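You operate a simulated robot arm through the tools that you are given. There is no shell and no other tool.

You run a simulated robot arm. Do the job below in one go: nothing can be reset, and whatever is moved stays where it is left.

JOB
Put things in order on the low table top. At the end: the blue test can stands where the brown strap winder stood; the brown strap winder stands on top of the white spacer; the green puck from the low table top is on the brown tube carton; the silver chuck post stands where the blue test can stood; the green tub stands where the silver chuck post stood; whatever was shut is shut again. Leave all else as you found it, and nothing knocked over.

Only the result counts: the job must be done as asked and must still hold three seconds after the hand-in. Knocking over, shifting, dropping, spilling or breaking anything else fails it.

ROBOT AND FRAMES
A 6-joint arm with a two-finger parallel gripper, fixed in place. Base frame: the origin is at the foot of the arm, x ahead of it, y to its left, z up; the work surface is at about z = 0. Units: m, degrees, N and s.
With the tool pointing down near the work surface it reaches from about 0.12 to 0.5 m from the base axis. Its first joint turns from -72.0 to 72.0 degrees. Payload 0.65 kg.
Tool frame: the origin (TCP) lies between the finger pads and is the grasp point; the fingertips stand 0.025 m ahead of it; z points along the fingers, y is the line along which they close. The gripper opens to 0.076 m. The fingers are 0.018 m wide and 0.01 m thick; the gripper's body (0.036 by 0.078 m) begins 0.045 m behind the TCP.
Orientation is that of the tool frame in the base frame, as a unit quaternion [x, y, z, w]. With the fingers straight down and closing along the base's y, the tool's x points along the base's -x, its y along +y and its z along -z.

CONTROLS
- The arm moves only by the tool servo_tool. Its argument "motion" is one flat list of numbers, 7 for each row, row after row: the shift along the tool's x, y, z in units of 50 mm (1.0 is 50 mm), then the turn, a rotation vector about the tool's x, y, z in units of 6 degrees (1.0 is 6 degrees), then the opening, from 0 (shut) to 1 (fully open). In form: [tx, ty, tz, wx, wy, wz, grip, tx, ty, tz, wx, wy, wz, grip, ...]. A call has 1 to 20 rows; each row shifts and turns the commanded pose from where the row before left it, along the tool's axes as they then stand. A call with a number of a shift or a turn outside -1 to 1 is refused whole. Each row takes 0.2 s and may step no farther than 0.05 m and 8.6 degrees from the row before; otherwise, or with a gripper value out of range, the whole call is refused. A pose out of reach is approached as far as the arm can. The call stops where the force on the tool passes 40 N (or 10 N more than at its start, if that is more) or the arm is blocked; 0.2 s more then pass. The fingers move at their own pace (about 0.108 m/s each) and stop on an object; they squeeze with about 22 N. The grip force told is the motor's: it shows also when the fingers shut on nothing. Time passes only in rows, and 0.2 s behind the last, so rows that do not move let the fingers close. It gives the time, the measured TCP pose, the force on the tool (base axes), the opening and the grip force at its end, in the units of the frame above (readings bear some noise), with the torque about the TCP (base axes, N m) and any sound that the robot's microphone picked up.
- Cameras (640 x 400 px; columns grow to the right, rows downward): "scene" is fixed at [0.0531, 0.2733, 0.3956]; the picture's right is [-0.79, -0.61, 0.00], its down [-0.40, 0.51, -0.76] and it looks along [0.47, -0.60, -0.65] (base axes); focal length 214 px, centre (320, 200). "wrist" rides on the gripper at [0.058, 0.011, -0.081] in the tool frame; the picture's right is [-0.18, 0.98, 0.00], its down [-0.75, -0.14, -0.64] and it looks along [-0.63, -0.12, 0.77] (tool axes); focal length 243 px, centre (320, 200). There is no depth. A picture from a camera that has moved, and an enlarged one, comes with that camera's place and axes in the base frame and with its lens.
- capture(camera): a new picture of that camera. It takes no simulated time.
- enlarge(camera, box): a new picture of the part [left, top, right, bottom] of that camera's present view, enlarged. It takes no simulated time.
- close_job(): hands the job in; it is judged then, once.

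Places have to be worked out from the pictures, the camera data and where the tool is seen. Open the gripper and draw the arm clear of the work before you hand the job in, unless the task says otherwise.

The tools are called after "Emit:" as a command line: name --argument value ..., lists and objects as JSON in quotes. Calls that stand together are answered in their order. servo_tool: Moves the arm, as the interface text tells. Its arguments: {"type":"object","properties":{"motion":{"type":"array","items":{"type":"number"}}},"required":["motion"]} The other tools are called the same way: capture (camera) takes a picture; enlarge (camera, box) takes an enlarged picture of a part of a camera's view; close_job () hands the job in.

At the start:

```text
clock: 0.0
tcp_pos: [0.2365, 0.0124, 0.2749]
ee_rot: [0.001, 1.0, 0.0, 0.0]
ft_force: [-0.1, -0.6, -0.2]
moment: [0.02, 0.0, 0.01]
width: 0.0758
grasp_force: 0.0
```

scene: 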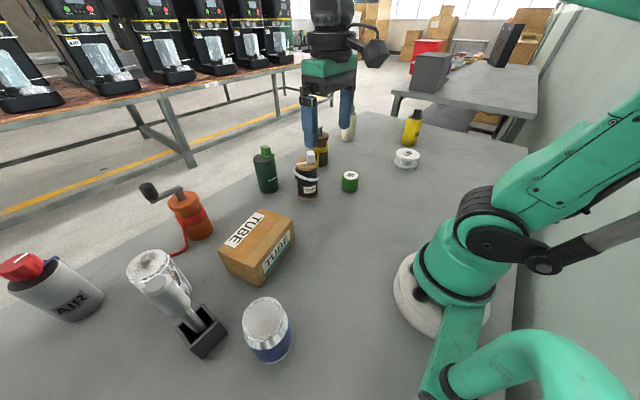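
wrist: 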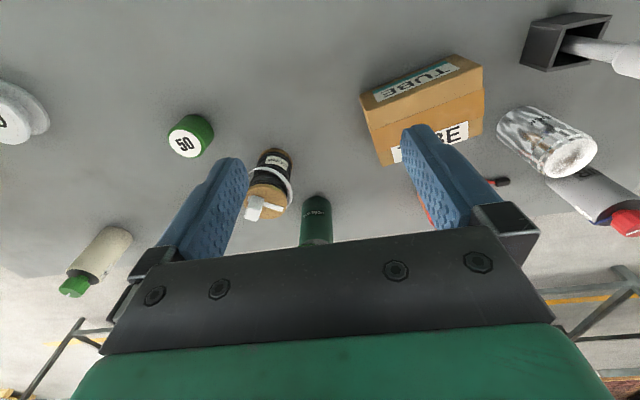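

The scene shows many objects on the table; I enlarge parts of the view to identify each of them.

Emit:
enlarge --camera "scene" --box '[220, 90, 460, 240]'

Emit:
enlarge --camera "scene" --box '[0, 170, 320, 370]'

Emit:
enlarge --camera "wrist" --box '[0, 0, 320, 200]'

Emit:
enlarge --camera "wrist" --box '[320, 0, 640, 200]'

```text
2.67 times, centred on (340, 165) of scene
camera zoom: at [0.0531, 0.2733, 0.3956], right [-0.79, -0.61, 0.0], down [-0.4, 0.51, -0.76], along [0.47, -0.6, -0.65], focal length 572 px, centre (267, 293)
```

zoom: 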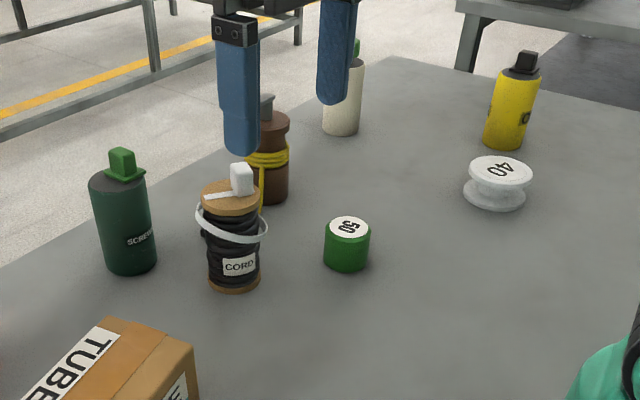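

```text
2.00 times, centred on (160, 270) of scene
camera zoom: at [0.0531, 0.2733, 0.3956], right [-0.79, -0.61, 0.0], down [-0.4, 0.51, -0.76], along [0.47, -0.6, -0.65], focal length 429 px, centre (640, 60)
```

zoom: 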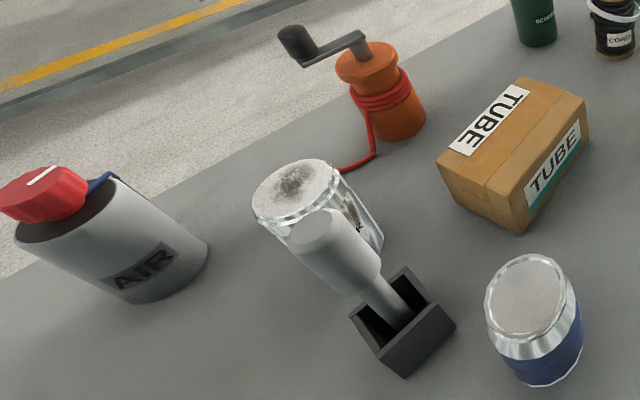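

```text
2.00 times, centred on (160, 100) of wrist
camera zoom: at [0.1785, 0.0244, 0.3564], right [0.18, 0.98, 0.0], down [0.75, -0.14, 0.64], along [0.63, -0.12, -0.77], focal length 485 px, centre (640, 400)
```

zoom: 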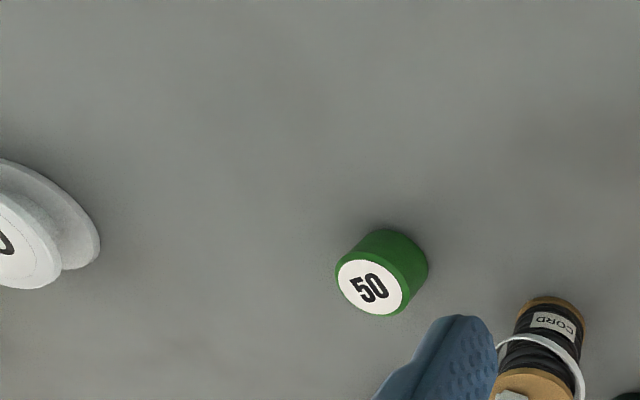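

```text
2.00 times, centred on (480, 100) of wrist
camera zoom: at [0.1785, 0.0244, 0.3564], right [0.18, 0.98, 0.0], down [0.75, -0.14, 0.64], along [0.63, -0.12, -0.77], focal length 485 px, centre (0, 400)
```

zoom: 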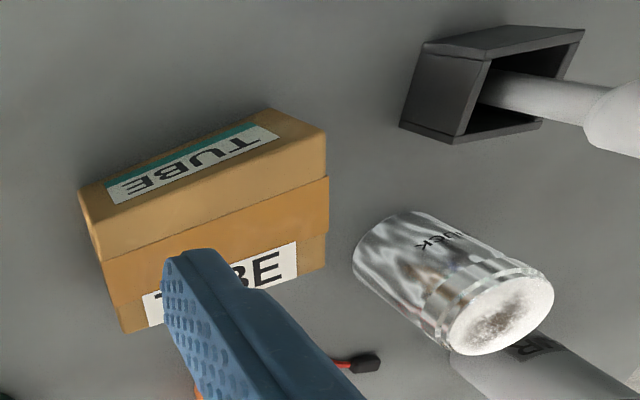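

The objects are identified: brown winder with yellow strap about (0.46,-0.25), spacer about (0.22,-0.42), puck about (0.30,-0.195), tub about (0.49,-0.04), chuck post about (0.38,0.29) and blue can about (0.175,0.246). I move the wrist camera high up, turned to the right, to view the winder.

Emit:
servo_tool --motion '[0.2, -0.9, 0, 0, 0, 0, 1, 0.2, -0.9, 0, 0, 0, 0, 1, 0, -0.95, 0, 0, 0, 0, 1, 0, 0, 0, 0, 0, 1, 1, 0, 0, 0, 0, 0, 1, 1, 0, 0, 0, 0, 0, 1, 1, 0, 0, 0, 0, 0, 1, 1, 0, 0, 0, 0, 0, 1, 1, 0, 0, 0, 0, 0, 0, 1]'

Emit:
capture --camera "wrist"

Emit:
capture --camera "scene"

```text
clock: 2.0
tcp_pos: [0.2169, -0.1238, 0.277]
ee_rot: [0.259, 0.966, 0.002, 0.0]
ft_force: [0.0, 0.0, 0.1]
moment: [0.0, -0.02, 0.0]
width: 0.0759
grasp_force: 0.0
```

```text
taken
camera wrist: at [0.1721, -0.0856, 0.3562], right [0.65, 0.76, 0.0], down [0.58, -0.5, 0.64], along [0.49, -0.42, -0.77], focal length 243 px, centre (320, 200)
```

wrist: 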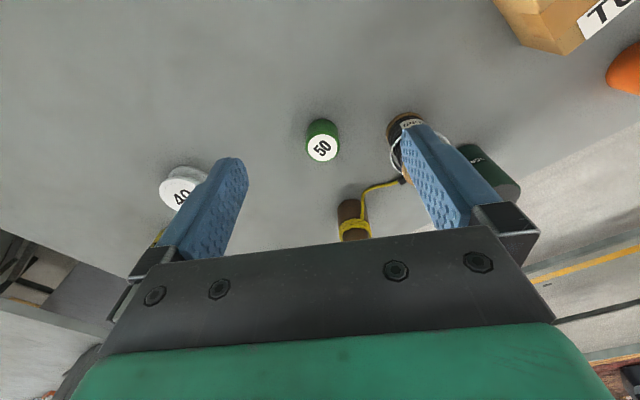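

```text
taken
```

scene: 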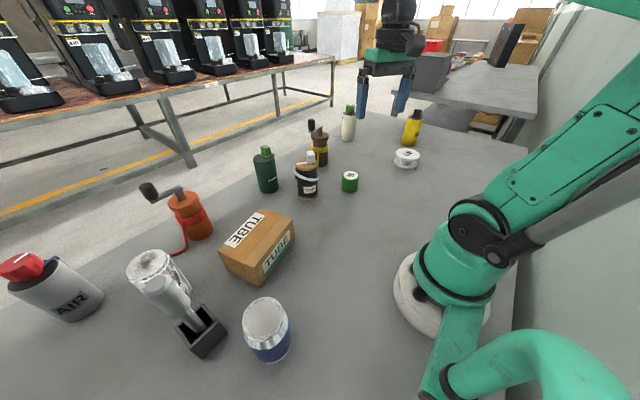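

The strap winder is hidden under the gripper in this view, so I draw back and look again.

Emit:
servo_tool --motion '[1, 0, 0, 0, 0, 0, 1, 0.8, 0, 0, 0, 0, 0, 1]'

Emit:
capture --camera "wrist"

Emit:
enlarge --camera "scene" --box '[240, 100, 440, 225]'

Emit:
enlarge --camera "scene" --box '[280, 110, 360, 160]'

```text
clock: 2.6
tcp_pos: [0.1382, -0.0791, 0.2774]
ee_rot: [0.258, 0.966, 0.001, 0.0]
ft_force: [0.2, 0.6, 0.4]
moment: [-0.01, -0.02, -0.01]
width: 0.0757
grasp_force: 0.1
```

```text
taken
camera wrist: at [0.0927, -0.0409, 0.3564], right [0.65, 0.76, 0.0], down [0.58, -0.5, 0.64], along [0.49, -0.42, -0.77], focal length 243 px, centre (320, 200)
```

wrist: 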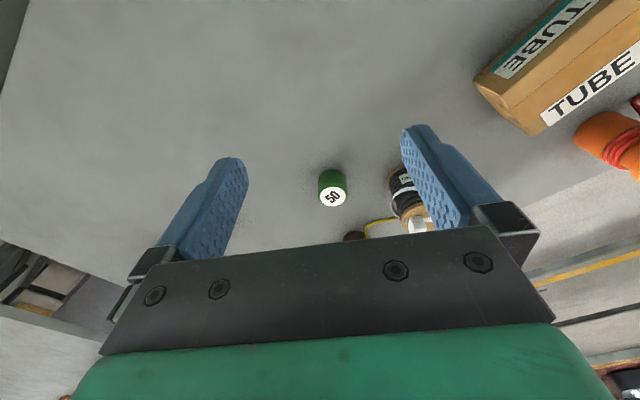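

```text
3.20 times, centred on (340, 162) of scene
camera zoom: at [0.0531, 0.2732, 0.3956], right [-0.79, -0.61, 0.0], down [-0.4, 0.51, -0.76], along [0.47, -0.6, -0.65], focal length 686 px, centre (256, 320)
```

zoom: 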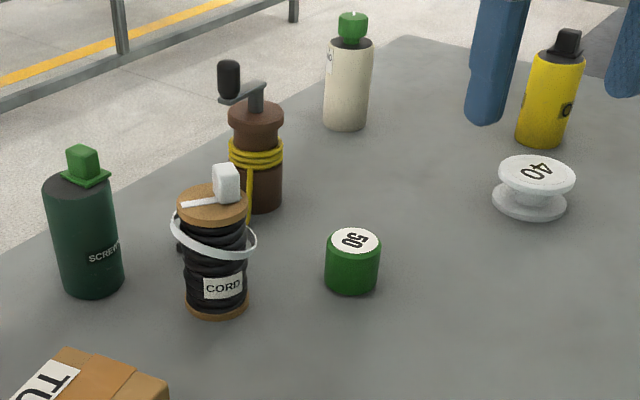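

```text
8.00 times, centred on (320, 135) of scene
camera zoom: at [0.0531, 0.2732, 0.3956], right [-0.79, -0.61, 0.0], down [-0.4, 0.51, -0.76], along [0.47, -0.6, -0.65], focal length 1716 px, centre (320, 720)
```

zoom: 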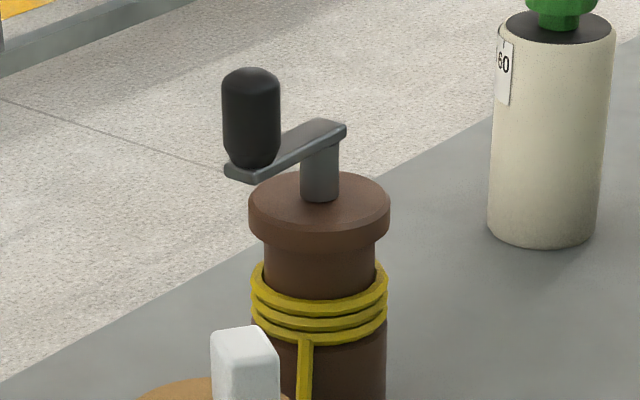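

I move outward instead so that the winder comes into the upper part of the wrist view.

Emit:
servo_tool --motion '[-0.85, 0, 0, 0, 0, 0, 1, -0.85, 0, 0, 0, 0, 0, 1, -0.85, 0, 0, 0, 0, 0, 1, -0.85, 0, 0, 0, 0, 0, 1, 0, 0, 0, 0, 0, 0, 1]'

Emit:
capture --camera "wrist"

Emit:
enlarge --camera "wrist" --box '[200, 50, 440, 200]'

```text
clock: 3.8
tcp_pos: [0.2858, -0.1632, 0.2752]
ee_rot: [0.258, 0.966, 0.001, 0.0]
ft_force: [0.7, 0.3, -1.1]
moment: [0.01, -0.02, -0.02]
width: 0.0759
grasp_force: 0.1
```

```text
taken
camera wrist: at [0.2413, -0.1254, 0.3558], right [0.65, 0.76, 0.0], down [0.58, -0.5, 0.64], along [0.49, -0.42, -0.77], focal length 243 px, centre (320, 200)
```

wrist: 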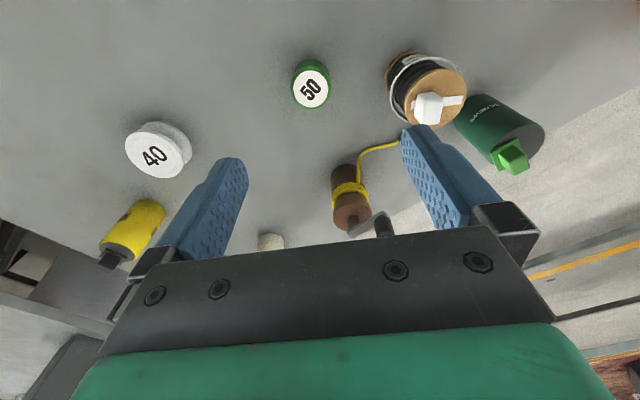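

```text
2.67 times, centred on (320, 125) of wrist
camera zoom: at [0.2413, -0.1254, 0.3558], right [0.65, 0.76, 0.0], down [0.58, -0.5, 0.64], along [0.49, -0.42, -0.77], focal length 647 px, centre (320, 400)
```

zoom: 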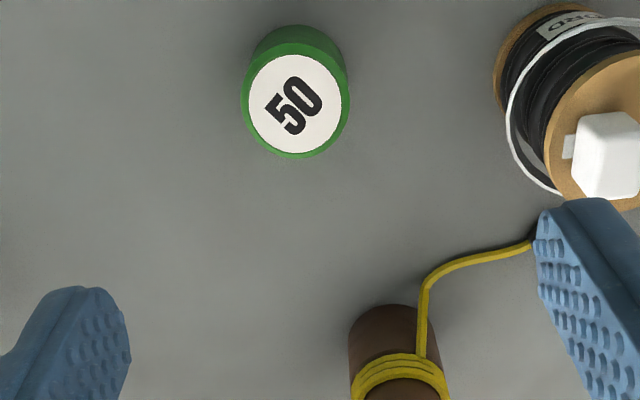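

The winder stands at about (0.455,-0.247) with a strap tail on the floor towards +y, and it is tall with a crank. I enlarge the spacer, winder and strap from this place.

Emit:
enlarge --camera "wrist" --box '[80, 100, 240, 200]'

Emit:
enlarge --camera "wrist" --box '[300, 130, 460, 240]'

Emit:
enlarge --camera "wrist" --box '[370, 40, 560, 180]'

Emit:
enlarge --camera "scene" --box '[140, 240, 300, 370]'

Emit:
enlarge --camera "scene" --box '[290, 110, 440, 200]'

```text
4.00 times, centred on (160, 150) of wrist
camera zoom: at [0.2413, -0.1254, 0.3558], right [0.65, 0.76, 0.0], down [0.58, -0.5, 0.64], along [0.49, -0.42, -0.77], focal length 970 px, centre (960, 400)
```

zoom: 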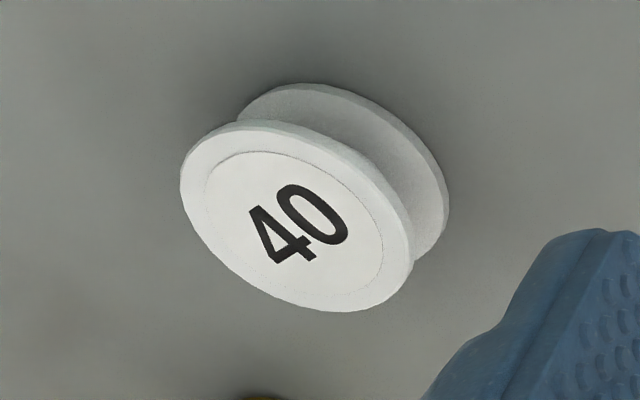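

```text
3.64 times, centred on (380, 185) of wrist
camera zoom: at [0.2413, -0.1254, 0.3558], right [0.65, 0.76, 0.0], down [0.58, -0.5, 0.64], along [0.49, -0.42, -0.77], focal length 882 px, centre (102, 254)
```

zoom: 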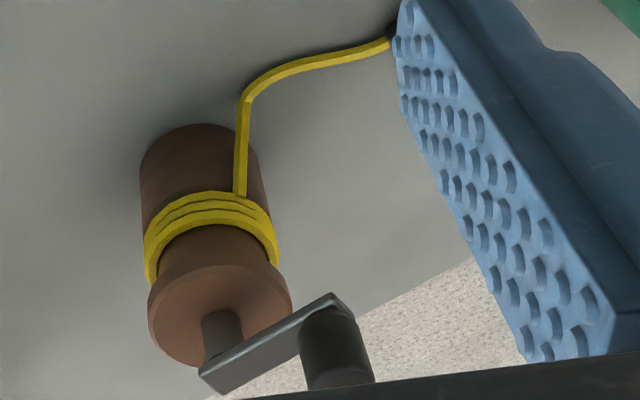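

```text
2.86 times, centred on (465, 110) of wrist
camera zoom: at [0.2413, -0.1254, 0.3558], right [0.65, 0.76, 0.0], down [0.58, -0.5, 0.64], along [0.49, -0.42, -0.77], focal length 693 px, centre (-94, 457)
```

zoom: 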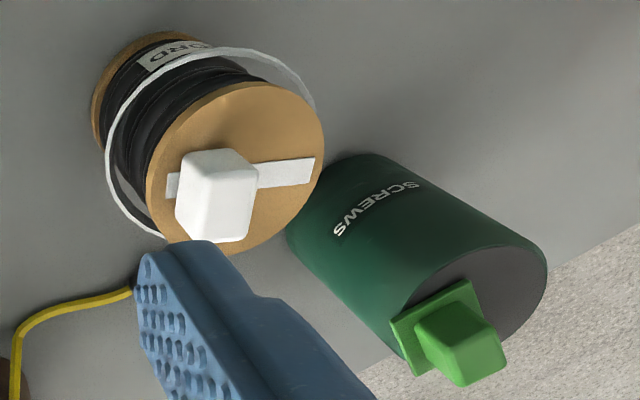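

```text
3.08 times, centred on (220, 305) of scene
camera zoom: at [0.0531, 0.2733, 0.3956], right [-0.79, -0.61, 0.0], down [-0.4, 0.51, -0.76], along [0.47, -0.6, -0.65], focal length 660 px, centre (628, -123)
```

zoom: 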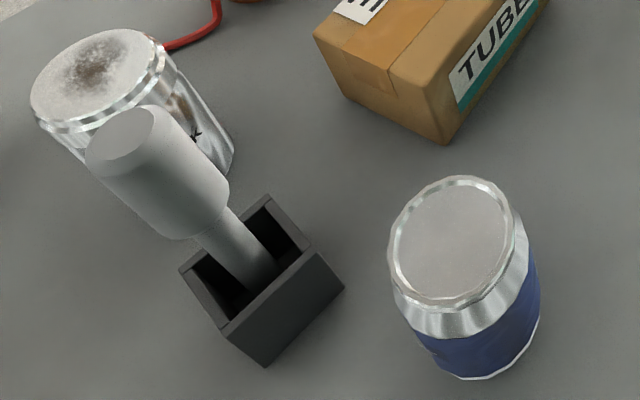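

```text
4.27 times, centred on (365, 155) of scene
camera zoom: at [0.0531, 0.2733, 0.3956], right [-0.79, -0.61, 0.0], down [-0.4, 0.51, -0.76], along [0.47, -0.6, -0.65], focal length 915 px, centre (128, 392)
```

zoom: 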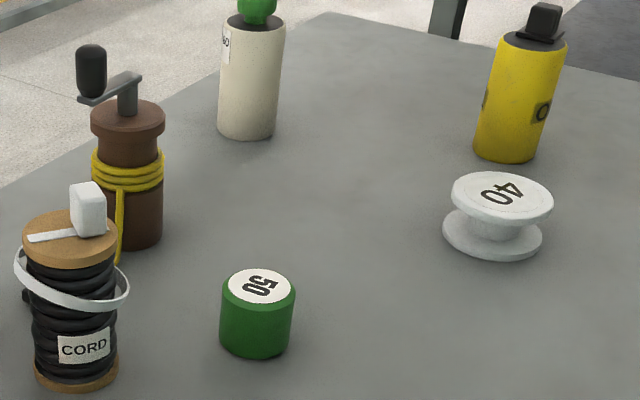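

The spacer is at about (0.218,-0.426) with height about 0.035. Next I swing to the left side to view the chuck post, holder and blue can.

Emit:
servo_tool --motion '[0.689, 0.701, 0, 0, 0, 0, 1, 0.689, 0.701, 0, 0, 0, 0, 1, 0.689, 0.701, 0, 0, 0, 0, 1, 0.689, 0.701, 0, 0, 0, 0, 1, 0.689, 0.701, 0, 0, 0, 0, 1, 0.689, 0.701, 0, 0, 0, 0, 1, 0.689, 0.701, 0, 0, 0, 0, 1, 0, 0, 0, 0, 0, -1, 1, 0, 0, 0, 0, 0, -1, 1, 0, 0, 0, 0, 0, -1, 1, 0, 0, 0, 0, 0, -1, 1, 0, 0, 0, 0, 0, -1, 1, 0, 0, 0, 0, 0, -1, 1, 0, 0, 0, 0, 0, -1, 1, 0, 0, 0, 0, 0, -1, 1, 0, 0, 0, 0, 0, -1, 1, 0, 0, 0, 0, 0, -1, 1, 0, 0, 0, 0, 0, -1, 1, 0, 0, 0, 0, 0, -0.67, 1]'

Emit:
capture --camera "wrist"

Emit:
enlarge --camera "wrist" --box '[160, 0, 480, 220]'

Emit:
enlarge --camera "wrist" --box '[0, 0, 240, 160]'

```text
clock: 7.8
tcp_pos: [0.2, 0.1678, 0.2767]
ee_rot: [-0.342, 0.94, 0.001, 0.001]
ft_force: [-0.5, -0.7, 0.5]
moment: [-0.03, 0.0, 0.0]
width: 0.0762
grasp_force: 0.1
```

```text
taken
camera wrist: at [0.1485, 0.1391, 0.3566], right [-0.49, 0.87, 0.0], down [0.67, 0.38, 0.64], along [0.56, 0.32, -0.77], focal length 243 px, centre (320, 200)
```

wrist: 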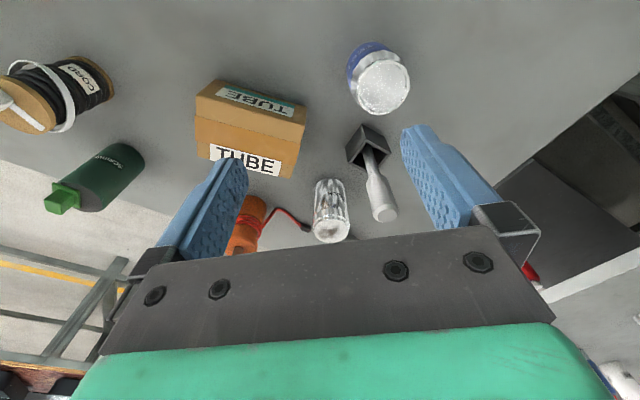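

```text
1.82 times, centred on (320, 110) of wrist
camera zoom: at [0.1485, 0.1391, 0.3566], right [-0.49, 0.87, 0.0], down [0.67, 0.38, 0.64], along [0.56, 0.32, -0.77], focal length 441 px, centre (320, 364)
```

zoom: 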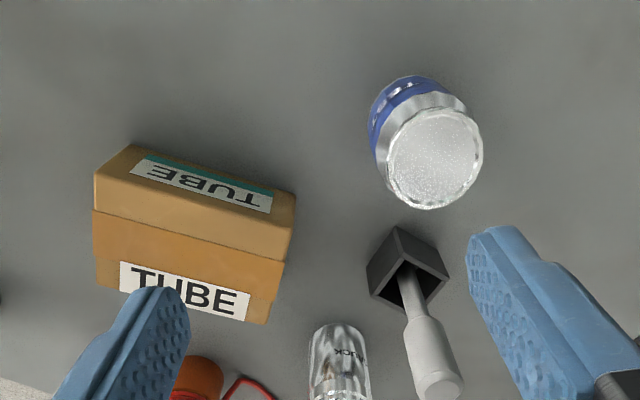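

```text
2.50 times, centred on (120, 80) of wrist
camera zoom: at [0.1485, 0.1391, 0.3566], right [-0.49, 0.87, 0.0], down [0.67, 0.38, 0.64], along [0.56, 0.32, -0.77], focal length 606 px, centre (820, 500)
```

zoom: 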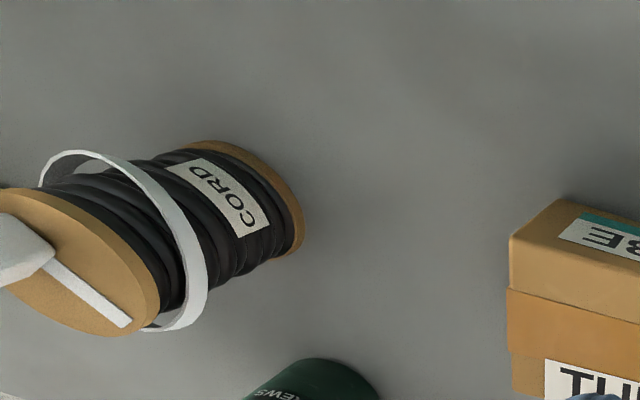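

From this view I get the can at about (0.177,0.231), the chuck at about (0.376,0.287), and the pestle in its holder at about (0.27,0.29). I enlarge the carton and chuck for detail.

Emit:
enlarge --camera "wrist" --box '[180, 60, 340, 160]'

Emit:
enlarge --camera "wrist" --box '[290, 110, 430, 250]'

Emit:
enlarge --camera "scene" --box '[200, 190, 320, 290]'

Emit:
enlarge --camera "scene" --box '[110, 230, 230, 305]'

```text
4.00 times, centred on (260, 110) of wrist
camera zoom: at [0.1485, 0.1391, 0.3566], right [-0.49, 0.87, 0.0], down [0.67, 0.38, 0.64], along [0.56, 0.32, -0.77], focal length 970 px, centre (560, 560)
```

zoom: 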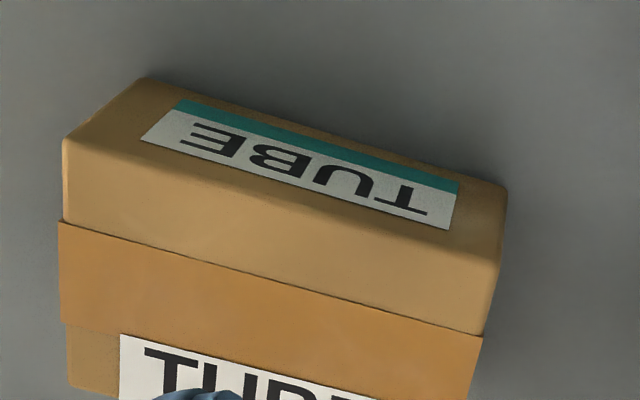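

```text
2.86 times, centred on (360, 180) of wrist
camera zoom: at [0.1485, 0.1391, 0.3566], right [-0.49, 0.87, 0.0], down [0.67, 0.38, 0.64], along [0.56, 0.32, -0.77], focal length 693 px, centre (206, 257)
```

zoom: 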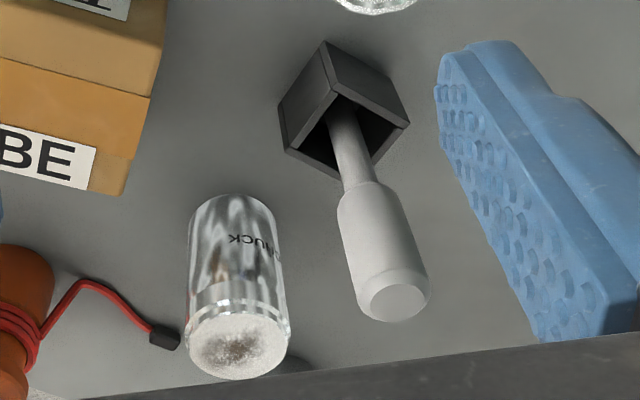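

```text
4.00 times, centred on (260, 240) of scene
camera zoom: at [0.0531, 0.2733, 0.3956], right [-0.79, -0.61, 0.0], down [-0.4, 0.51, -0.76], along [0.47, -0.6, -0.65], focal length 858 px, centre (560, 40)
```

zoom: 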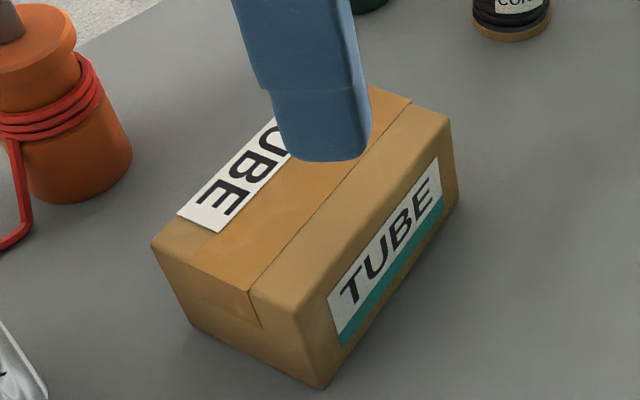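

```text
5.33 times, centred on (170, 268) of scene
camera zoom: at [0.0531, 0.2733, 0.3956], right [-0.79, -0.61, 0.0], down [-0.4, 0.51, -0.76], along [0.47, -0.6, -0.65], focal length 1144 px, centre (1120, -160)
```

zoom: 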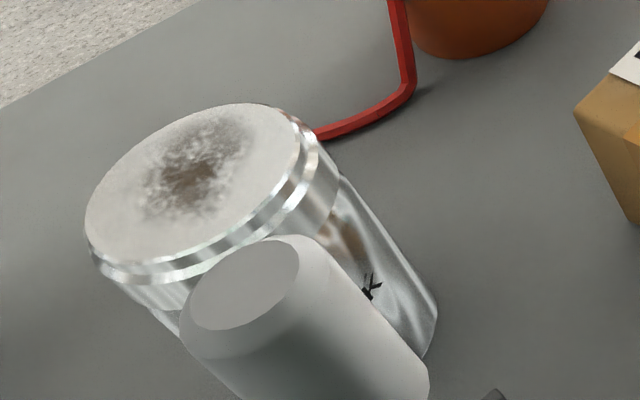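

The carton comes out at about 0.128 x 0.079 x 0.0675, centred near (0.317,0.129). I take the puck first, since it lies in the way of the winder, and move above it with the yaw radial.

Emit:
servo_tool --motion '[0, 0, 0, 0, 0, 1, 1, 0, 0, 0, 0, 0, 1, 1, 0, 0, 0, 0, 0, 1, 1, 0, 0, 0, 0, 0, 1, 1, 0, 0, 0, 0, 0, 1, 1, 0, 0, 0, 0, 0, 1, 1, 0, 0, 0, 0, 0, 1, 1, 0, 0, 0, 0, 0, 1, 1, 0, 0, 0, 0, 0, 1, 1, 0, 0, 0, 0, 0, 1, 1, 0, 0, 0, 0, 0, 1, 1, 0, 0, 0, 0, 0, 1, 1, -0.6876, -0.6285, 0, 0, 0, 0, 1, -0.6876, -0.6285, 0, 0, 0, 0, 1, -0.6876, -0.6285, 0, 0, 0, 0, 1, -0.6876, -0.6285, 0, 0, 0, 0, 1, -0.6876, -0.6285, 0, 0, 0, 0, 1, -0.6876, -0.6285, 0, 0, 0, 0, 1, -0.6876, -0.6285, 0, 0, 0, 0, 1, -0.6876, -0.6285, 0, 0, 0, 0, 1]'

Emit:
servo_tool --motion '[0, 0, 0.7, 0, 0, 0, 1, 0, 0, 0.8, 0, 0, 0, 1, 0, 0, 0, 0, 0, 0, 1]'

Emit:
capture --camera "wrist"

Emit:
enlarge --camera "wrist" --box '[240, 20, 400, 120]'

```text
clock: 12.0
tcp_pos: [0.3016, -0.1901, 0.2759]
ee_rot: [0.274, 0.962, 0.001, 0.0]
ft_force: [-0.1, 0.0, -0.4]
moment: [0.06, -0.01, -0.04]
width: 0.0761
grasp_force: 0.1
```

```text
clock: 12.8
tcp_pos: [0.3005, -0.1904, 0.199]
ee_rot: [0.276, 0.961, 0.001, 0.001]
ft_force: [0.4, -0.8, -0.1]
moment: [0.01, 0.04, -0.01]
width: 0.0759
grasp_force: 0.0
```

```text
taken
camera wrist: at [0.2565, -0.1503, 0.28], right [0.68, 0.74, 0.0], down [0.56, -0.52, 0.64], along [0.47, -0.43, -0.77], focal length 243 px, centre (320, 200)
```

wrist: 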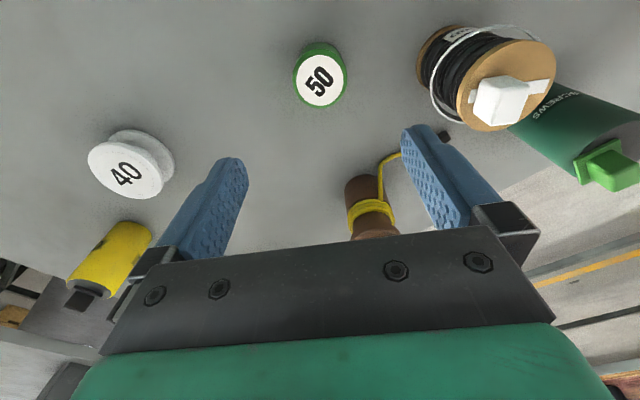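

```text
4.00 times, centred on (320, 70) of wrist
camera zoom: at [0.2565, -0.1503, 0.28], right [0.68, 0.74, 0.0], down [0.56, -0.52, 0.64], along [0.47, -0.43, -0.77], focal length 970 px, centre (320, 720)
```

zoom: 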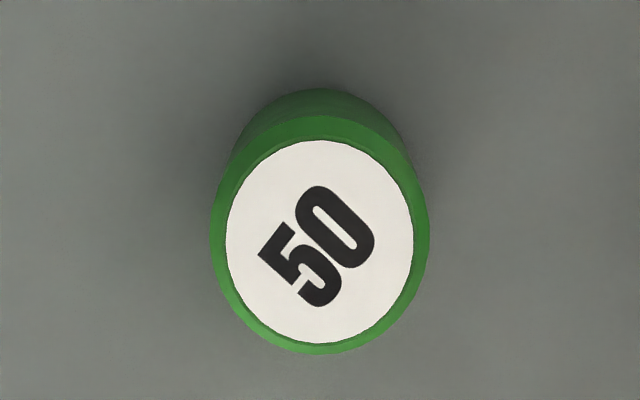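

The puck (top at about 0.042) is centred under the gripper. I descend to z of about 0.032 and close on it.

Emit:
servo_tool --motion '[0, 0, 0.9, 0, 0, 0, 1, 0, 0, 0.9, 0, 0, 0, 1, 0, 0, 0.9, 0, 0, 0, 1, 0, 0, 0.62, 0, 0, 0, 1, 0, 0, 0, 0, 0, 0, 1, 0, 0, 0, 0, 0, 0, 0, 0, 0, 0, 0, 0, 0, 0, 0, 0, 0, 0, 0, 0, 0]'

```text
clock: 14.6
tcp_pos: [0.2993, -0.1885, 0.034]
ee_rot: [0.276, 0.961, 0.001, 0.001]
ft_force: [-0.4, 1.1, 0.6]
moment: [0.01, 0.0, 0.02]
width: 0.049
grasp_force: 21.9
```

The puck is held at 0.049. I lift it and carry it over the carton.

Emit:
servo_tool --motion '[0, 0, -1, 0, 0, 0, 0, 0, 0, -1, 0, 0, 0, 0, 0, 0, -1, 0, 0, 0, 0, 0, 0, -1, 0, 0, 0, 0, 0.438, 0.796, 0, 0, 0, 0, 0, 0.438, 0.796, 0, 0, 0, 0, 0, 0.438, 0.796, 0, 0, 0, 0, 0, 0.438, 0.796, 0, 0, 0, 0, 0, 0.438, 0.796, 0, 0, 0, 0, 0, 0.438, 0.796, 0, 0, 0, 0, 0, 0.438, 0.796, 0, 0, 0, 0, 0, 0, 0, 0, 0, 0, -1, 0, 0, 0, 0, 0, 0, -1, 0, 0, 0, 0, 0, 0, -1, 0, 0, 0, 0, 0, 0, -1, 0, 0, 0, 0, 0, 0, -1, 0, 0, 0, 0, 0, 0, -1, 0, 0, 0, 0, 0, 0, -1, 0, 0, 0, 0, 0, 0, -1, 0, 0, 0, 0, 0, 0, -1, 0]'

Emit:
capture --camera "wrist"

Emit:
capture --camera "scene"

```text
clock: 18.8
tcp_pos: [0.3185, 0.1274, 0.235]
ee_rot: [-0.193, 0.981, 0.001, 0.0]
ft_force: [0.2, -1.0, -0.3]
moment: [0.02, -0.02, 0.02]
width: 0.0
grasp_force: 21.7
```

```text
taken
camera wrist: at [0.2599, 0.1155, 0.3154], right [-0.2, 0.98, 0.0], down [0.75, 0.15, 0.64], along [0.63, 0.13, -0.77], focal length 243 px, centre (320, 200)
```

wrist: 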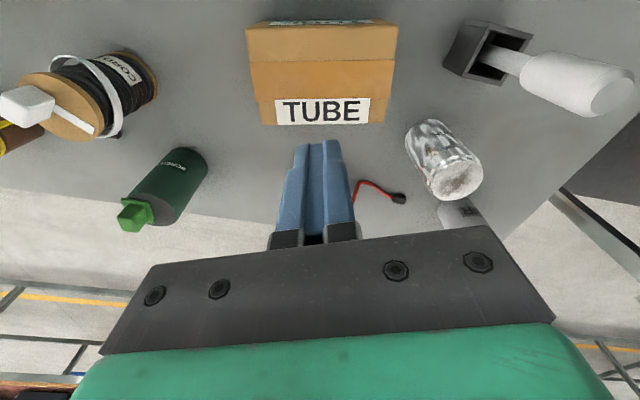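

```text
taken
```

scene: 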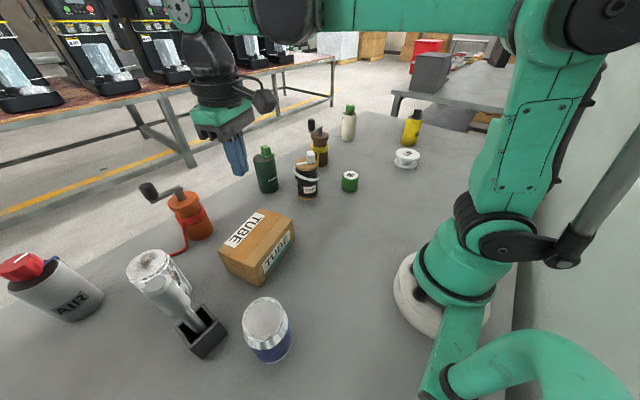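

The gripper is shut on nothing: the puck slipped out, apparently staying near its place. I enlarge it to check.

Emit:
enlarge --camera "scene" --box '[290, 110, 450, 210]'

Emit:
enlarge --camera "scene" --box '[320, 155, 384, 195]'

```text
4.00 times, centred on (370, 160) of scene
camera zoom: at [0.0531, 0.2733, 0.3956], right [-0.79, -0.61, 0.0], down [-0.4, 0.51, -0.76], along [0.47, -0.6, -0.65], focal length 858 px, centre (120, 360)
```

zoom: 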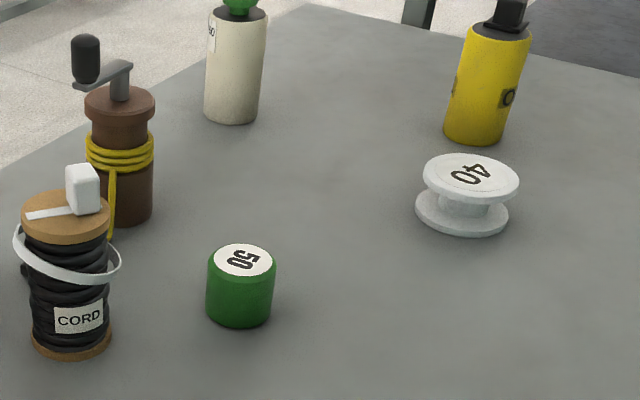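

```text
10.00 times, centred on (352, 175) of scene
camera zoom: at [0.0531, 0.2733, 0.3956], right [-0.79, -0.61, 0.0], down [-0.4, 0.51, -0.76], along [0.47, -0.6, -0.65], focal length 2145 px, centre (0, 450)
```

zoom: 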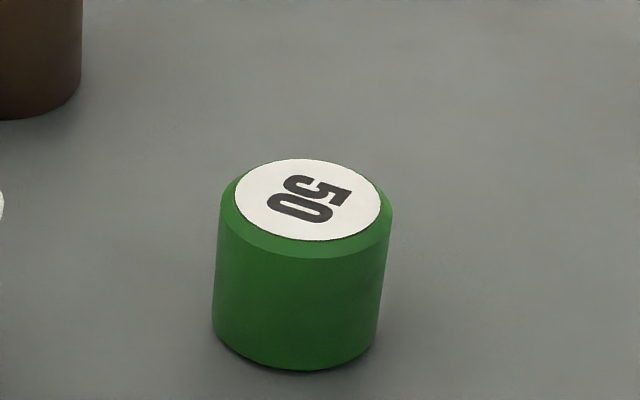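

The puck stands upright at practically its old place, so it slipped at the start of the quick lift. I go back above it and will lift slowly this time.

Emit:
servo_tool --motion '[0, 0, 0, 0, 0, 1, 1, 0, 0, 0, 0, 0, 1, 1, 0, 0, 0, 0, 0, 1, 1, 0, 0, 0, 0, 0, 1, 1, 0, 0, 0, 0, 0, 1, 1, 0, 0, 0, 0, 0, 1, 1, 0, 0, 0, 0, 0, 1, 1, 0, 0, 0, 0, 0, 1, 1, 0, 0, 0, 0, 0, 1, 1, -0.438, -0.796, 0, 0, 0, 0, 1, -0.438, -0.796, 0, 0, 0, 0, 1, -0.438, -0.796, 0, 0, 0, 0, 1, -0.438, -0.796, 0, 0, 0, 0, 1, -0.438, -0.796, 0, 0, 0, 0, 1, -0.438, -0.796, 0, 0, 0, 0, 1, -0.438, -0.796, 0, 0, 0, 0, 1, 0, 0, 0.8, 0, 0, 0, 1, 0, 0, 0, 0, 0, 0, 1]'

Emit:
enlarge --camera "wrist" --box '[240, 20, 400, 120]'

```text
clock: 22.6
tcp_pos: [0.3003, -0.1903, 0.1951]
ee_rot: [0.275, 0.961, 0.0, 0.0]
ft_force: [0.2, 0.6, -0.3]
moment: [0.0, -0.03, 0.0]
width: 0.0764
grasp_force: 0.1
```

```text
4.00 times, centred on (320, 70) of wrist
camera zoom: at [0.257, -0.1503, 0.275], right [0.68, 0.74, 0.0], down [0.56, -0.52, 0.64], along [0.47, -0.43, -0.77], focal length 970 px, centre (320, 720)
```

zoom: 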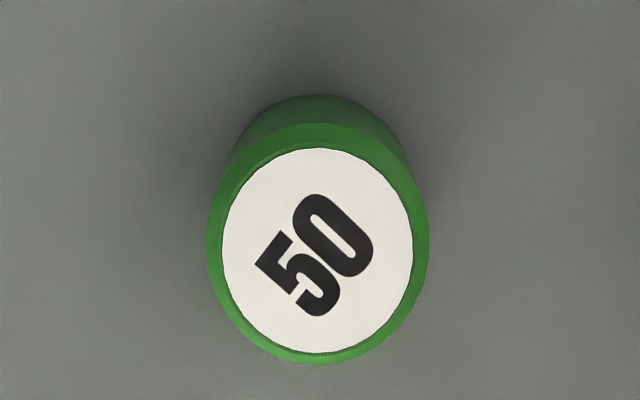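

The puck hasn't moved. I descend a little lower, close, settle, then lift slowly and check the width.

Emit:
servo_tool --motion '[0, 0, 0.9, 0, 0, 0, 1, 0, 0, 0.9, 0, 0, 0, 1, 0, 0, 0.9, 0, 0, 0, 1, 0, 0, 0.58, 0, 0, 0, 1, 0, 0, 0, 0, 0, 0, 1, 0, 0, 0, 0, 0, 0, 0, 0, 0, 0, 0, 0, 0, 0, 0, 0, 0, 0, 0, 0, 0, 0, 0, 0, 0, 0, 0, 0]'

Emit:
servo_tool --motion '[0, 0, -0.05, 0, 0, 0, 0, 0, 0, -0.05, 0, 0, 0, 0, 0, 0, -0.05, 0, 0, 0, 0, 0, 0, -0.05, 0, 0, 0, 0]'

```text
clock: 24.6
tcp_pos: [0.3018, -0.1905, 0.0311]
ee_rot: [0.276, 0.961, 0.001, 0.0]
ft_force: [0.2, -0.3, -0.5]
moment: [0.04, -0.02, -0.01]
width: 0.0491
grasp_force: 22.2
```

```text
clock: 25.6
tcp_pos: [0.3014, -0.1909, 0.041]
ee_rot: [0.276, 0.961, 0.001, 0.0]
ft_force: [-0.2, 0.5, -1.2]
moment: [0.02, -0.02, 0.02]
width: 0.0492
grasp_force: 22.1
```

The width is still 0.049 after a 10 mm lift. I check whether the puck came up with the fingers.

Emit:
capture --camera "wrist"

Emit:
enlarge --camera "scene" --box '[310, 135, 406, 195]'

```text
taken
camera wrist: at [0.2567, -0.1501, 0.1213], right [0.68, 0.74, 0.0], down [0.56, -0.52, 0.64], along [0.47, -0.43, -0.77], focal length 243 px, centre (320, 200)
```

wrist: 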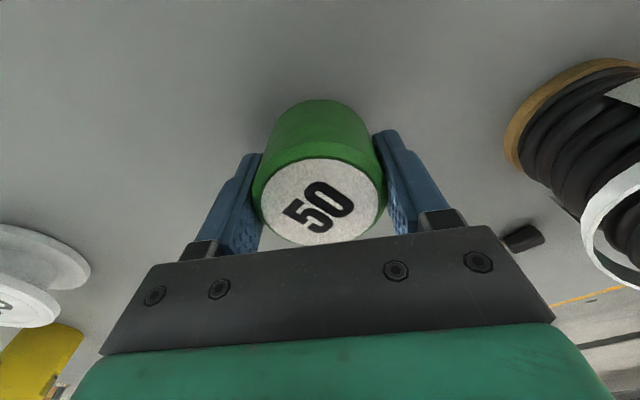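

```text
6.67 times, centred on (358, 165) of scene
camera zoom: at [0.0531, 0.2733, 0.3956], right [-0.79, -0.61, 0.0], down [-0.4, 0.51, -0.76], along [0.47, -0.6, -0.65], focal length 1430 px, centre (67, 433)
```

zoom: 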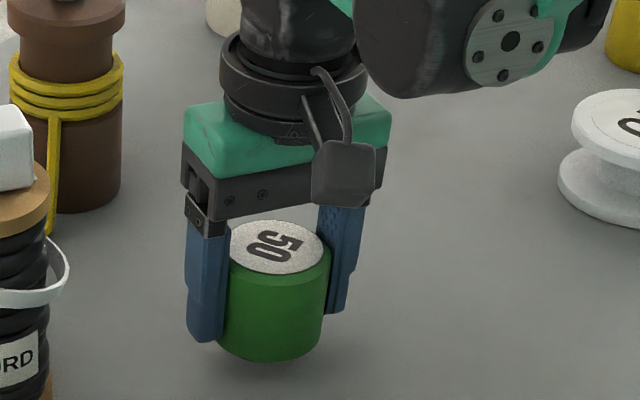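

It is lifted now. I raise it with a gentle ramp and then check again.

Emit:
servo_tool --motion '[0, 0, -0.08, 0, 0, 0, 0, 0, 0, -0.12, 0, 0, 0, 0, 0, 0, -0.18, 0, 0, 0, 0, 0, 0, -0.25, 0, 0, 0, 0, 0, 0, -0.32, 0, 0, 0, 0, 0, 0, -0.4, 0, 0, 0, 0, 0, 0, -0.45, 0, 0, 0, 0, 0, 0, -0.45, 0, 0, 0, 0, 0, 0, -0.4, 0, 0, 0, 0, 0, 0, -0.3, 0, 0, 0, 0, 0, 0, -0.2, 0, 0, 0, 0, 0, 0, -0.1, 0, 0, 0, 0]'

Emit:
capture --camera "wrist"

```text
clock: 28.2
tcp_pos: [0.3005, -0.1895, 0.2035]
ee_rot: [0.276, 0.961, 0.0, 0.0]
ft_force: [0.2, -0.1, -0.8]
moment: [-0.04, -0.01, -0.01]
width: 0.049
grasp_force: 22.4
```

```text
taken
camera wrist: at [0.2566, -0.1499, 0.2839], right [0.68, 0.74, 0.0], down [0.56, -0.52, 0.64], along [0.47, -0.43, -0.77], focal length 243 px, centre (320, 200)
```

wrist: 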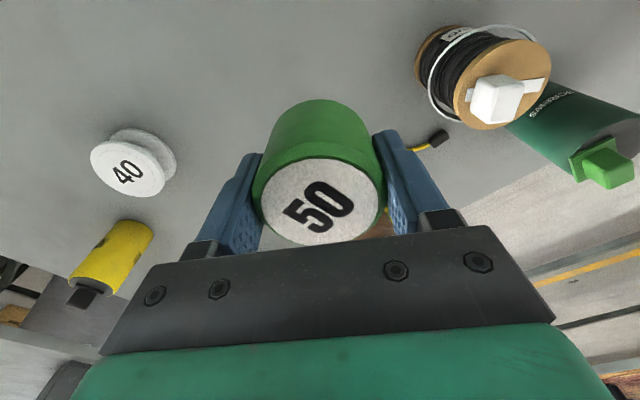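

The puck is firmly held. I carry it smoothly to above the carton centre.

Emit:
servo_tool --motion '[0.097, 0.175, 0, 0, 0, 0, 0, 0.194, 0.35, 0, 0, 0, 0, 0, 0.291, 0.525, 0, 0, 0, 0, 0, 0.388, 0.699, 0, 0, 0, 0, 0, 0.388, 0.699, 0, 0, 0, 0, 0, 0.388, 0.699, 0, 0, 0, 0, 0, 0.388, 0.699, 0, 0, 0, 0, 0, 0.388, 0.699, 0, 0, 0, 0, 0, 0.291, 0.525, 0, 0, 0, 0, 0, 0.184, 0.332, 0, 0, 0, 0, 0, 0.097, 0.175, 0, 0, 0, 0, 0, 0, 0, 0, 0, 0, 0, 0]'

Emit:
capture --camera "wrist"

Emit:
capture --camera "scene"

```text
clock: 30.8
tcp_pos: [0.3175, 0.128, 0.2043]
ee_rot: [0.276, 0.961, 0.001, 0.001]
ft_force: [-0.3, 0.5, -1.3]
moment: [-0.02, 0.01, -0.01]
width: 0.0491
grasp_force: 21.2
```

```text
taken
camera wrist: at [0.2732, 0.1684, 0.2842], right [0.68, 0.74, 0.0], down [0.56, -0.52, 0.64], along [0.47, -0.43, -0.77], focal length 243 px, centre (320, 200)
```

wrist: 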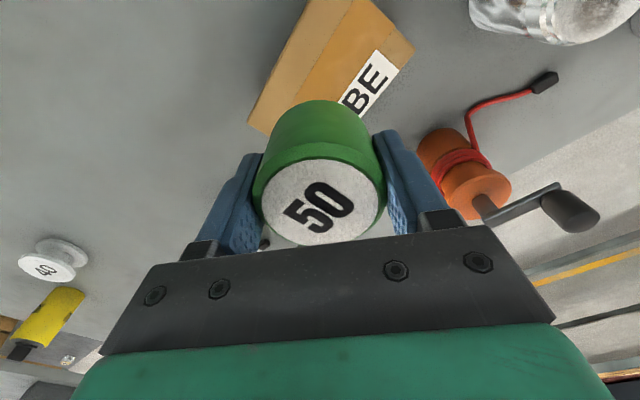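

```text
taken
```

scene: 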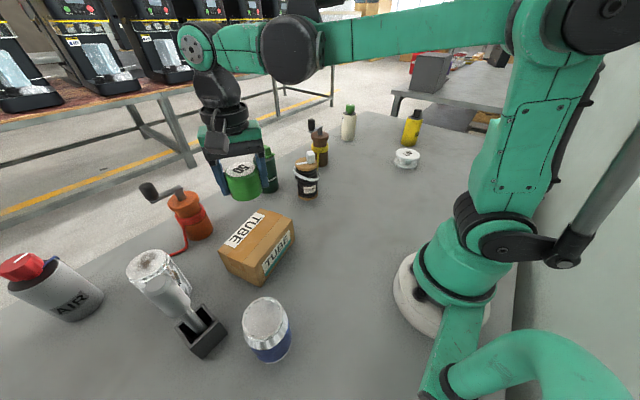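

The puck is over the carton's centre. I lower it to just above the top.

Emit:
servo_tool --motion '[0, 0, 0.2, 0, 0, 0, 0, 0, 0, 0.4, 0, 0, 0, 0, 0, 0, 0.5, 0, 0, 0, 0, 0, 0, 0.4, 0, 0, 0, 0, 0, 0, 0.3, 0, 0, 0, 0, 0, 0, 0.16, 0, 0, 0, 0, 0, 0, 0, 0, 0, 0, 0]'

Emit:
capture --camera "wrist"

Emit:
enlarge --camera "scene" --box '[190, 150, 350, 290]'

```text
clock: 32.4
tcp_pos: [0.3163, 0.1274, 0.1063]
ee_rot: [0.276, 0.961, 0.0, 0.0]
ft_force: [0.6, 0.4, -1.1]
moment: [0.01, -0.01, 0.03]
width: 0.0491
grasp_force: 22.0
```

```text
taken
camera wrist: at [0.2733, 0.1679, 0.1858], right [0.68, 0.74, 0.0], down [0.56, -0.52, 0.64], along [0.47, -0.43, -0.77], focal length 243 px, centre (320, 200)
```

wrist: 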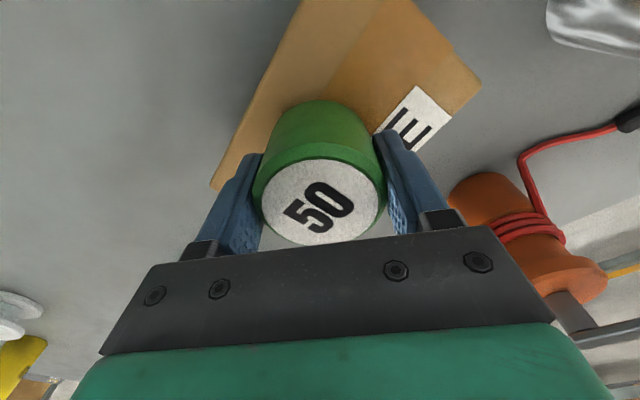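

```text
2.86 times, centred on (270, 220) of scene
camera zoom: at [0.0531, 0.2733, 0.3956], right [-0.79, -0.61, 0.0], down [-0.4, 0.51, -0.76], along [0.47, -0.6, -0.65], focal length 613 px, centre (463, 143)
```

zoom: 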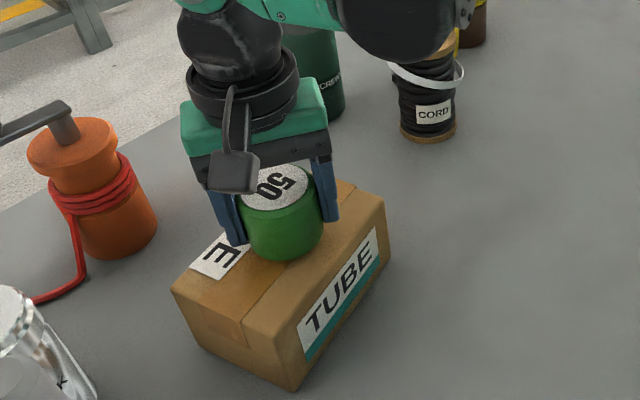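

I lower the last millimetres in small steps, reading the force.

Emit:
servo_tool --motion '[0, 0, 0.05, 0, 0, 0, 0, 0, 0, 0.05, 0, 0, 0, 0, 0, 0, 0.04, 0, 0, 0, 0]'

```text
clock: 33.2
tcp_pos: [0.3177, 0.1288, 0.1013]
ee_rot: [0.276, 0.961, 0.0, 0.0]
ft_force: [-1.2, -0.9, 19.4]
moment: [-0.03, 0.03, 0.01]
width: 0.0489
grasp_force: 22.0
stopped in row 3: the force on the tool passed its limit at 53 N (the readings are from after the stop); the commanded pose is now the measured one
```

The puck touches the carton at z of about 0.101. I relieve the pressure, open and retreat straight up.

Emit:
servo_tool --motion '[0, 0, -0.02, 0, 0, 0, 0, 0, 0, 0, 0, 0, 0, 0.5, 0, 0, 0, 0, 0, 0, 1, 0, 0, 0, 0, 0, 0, 1, 0, 0, -0.2, 0, 0, 0, 1, 0, 0, -0.5, 0, 0, 0, 1, 0, 0, -1, 0, 0, 0, 1, 0, 0, -1, 0, 0, 0, 1, 0, 0, 0, 0, 0, 0, 1]'

Emit:
capture --camera "wrist"

Emit:
capture --camera "scene"

```text
clock: 35.2
tcp_pos: [0.3171, 0.127, 0.2375]
ee_rot: [0.275, 0.961, 0.0, -0.001]
ft_force: [-1.0, 0.4, 0.0]
moment: [0.0, 0.01, 0.01]
width: 0.0761
grasp_force: 0.1
```

```text
taken
camera wrist: at [0.2729, 0.167, 0.3176], right [0.68, 0.74, 0.0], down [0.56, -0.52, 0.64], along [0.47, -0.43, -0.77], focal length 243 px, centre (320, 200)
```

wrist: 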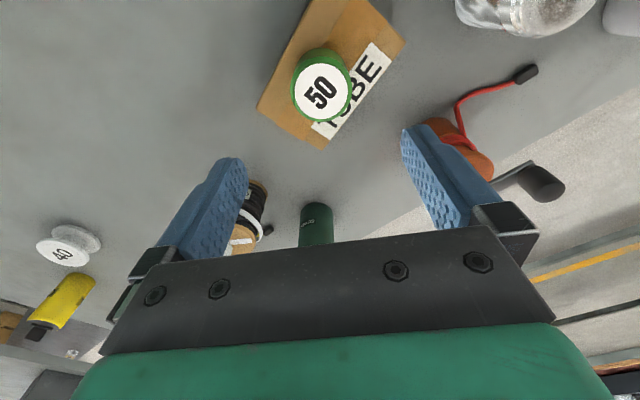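

```text
taken
```

scene: 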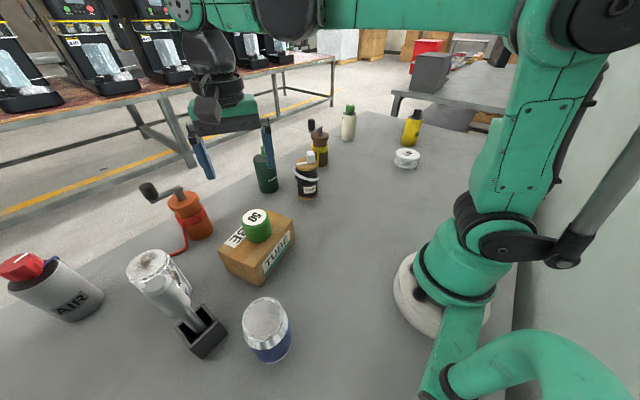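

The puck stands on the carton. Next I move towards the winder and tilt the tool outward by 60 degrees in free air to test the pose.

Emit:
servo_tool --motion '[-0.549, -0.709, 0, 0, 0, 0, 1, -0.549, -0.709, 0, 0, 0, 0, 1, -0.549, -0.709, 0, 0, 0, 0, 1, -0.549, -0.709, 0, 0, 0, 0, 1, -0.549, -0.709, 0, 0, 0, 0, 1, -0.549, -0.709, 0, 0, 0, 0, 1, -0.549, -0.709, 0, 0, 0, 0, 1, 0, 0, 0, 0, -1, 0, 1, 0, 0, 0, 0, -1, 0, 1, 0, 0, 0, 0, -1, 0, 1, 0, 0, 0, 0, -1, 0, 1, 0, 0, 0, 0, -1, 0, 1, 0, 0, 0, 0, -1, 0, 1, 0, 0, 0, 0, -1, 0, 1, 0, 0, 0, 0, -1, 0, 1, 0, 0, 0, 0, -1, 0, 1, 0, 0, 0, 0, -1, 0, 1]'

Emit:
capture --camera "wrist"

Emit:
capture --camera "scene"

```text
clock: 38.8
tcp_pos: [0.3493, -0.1842, 0.235]
ee_rot: [0.239, 0.832, -0.138, 0.481]
ft_force: [-0.2, -0.1, -0.2]
moment: [0.01, -0.02, 0.0]
width: 0.076
grasp_force: 0.1
```

```text
taken
camera wrist: at [0.2708, -0.1227, 0.2252], right [0.6, 0.79, 0.16], down [-0.23, -0.02, 0.97], along [0.77, -0.62, 0.17], focal length 243 px, centre (320, 200)
```

wrist: 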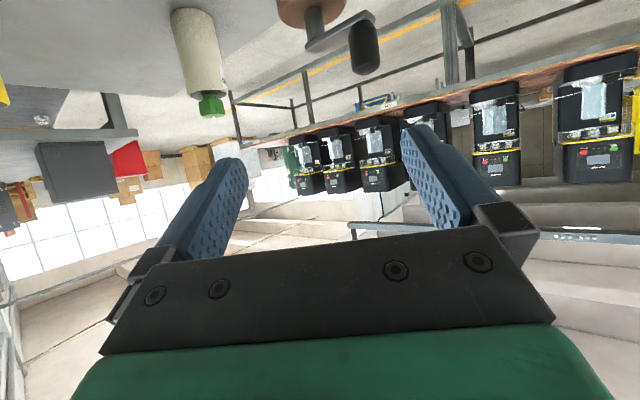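

```text
taken
```

scene: 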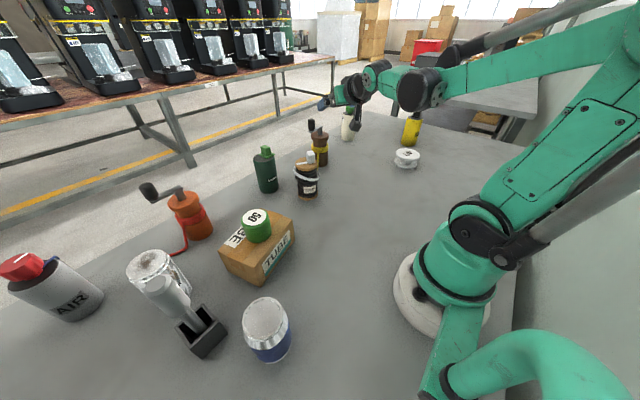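

The pose is reachable. I lower the tilted gripper to z of about 0.11, well short of the winder, and look.

Emit:
servo_tool --motion '[0.722, 0, 0.417, 0, 0, 0, 1, 0.722, 0, 0.417, 0, 0, 0, 1, 0.722, 0, 0.417, 0, 0, 0, 1, 0, 0, 0, 0, 0, 0, 1]'

Emit:
capture --camera "wrist"

Emit:
capture --camera "scene"

```text
clock: 39.8
tcp_pos: [0.3486, -0.1848, 0.1104]
ee_rot: [0.24, 0.832, -0.139, 0.481]
ft_force: [0.3, -0.3, -0.8]
moment: [0.01, -0.01, 0.01]
width: 0.076
grasp_force: 0.1
```

```text
taken
camera wrist: at [0.2703, -0.1222, 0.1], right [0.6, 0.79, 0.16], down [-0.23, -0.02, 0.97], along [0.77, -0.62, 0.16], focal length 243 px, centre (320, 200)
```

wrist: 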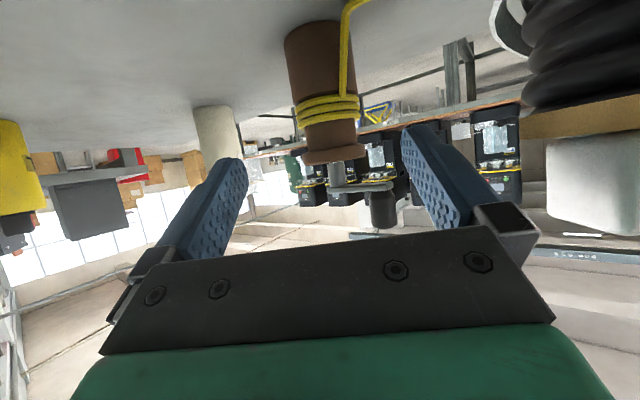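

```text
taken
```

scene: 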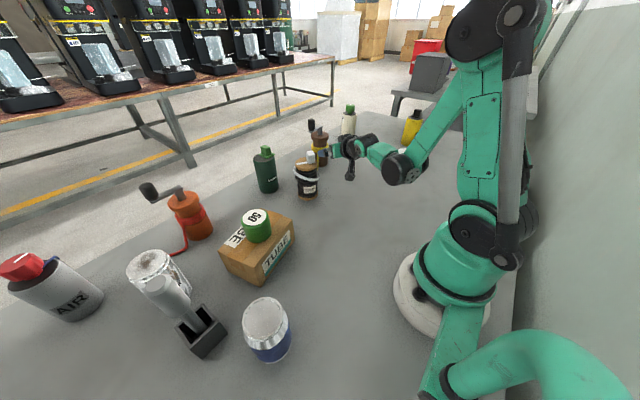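

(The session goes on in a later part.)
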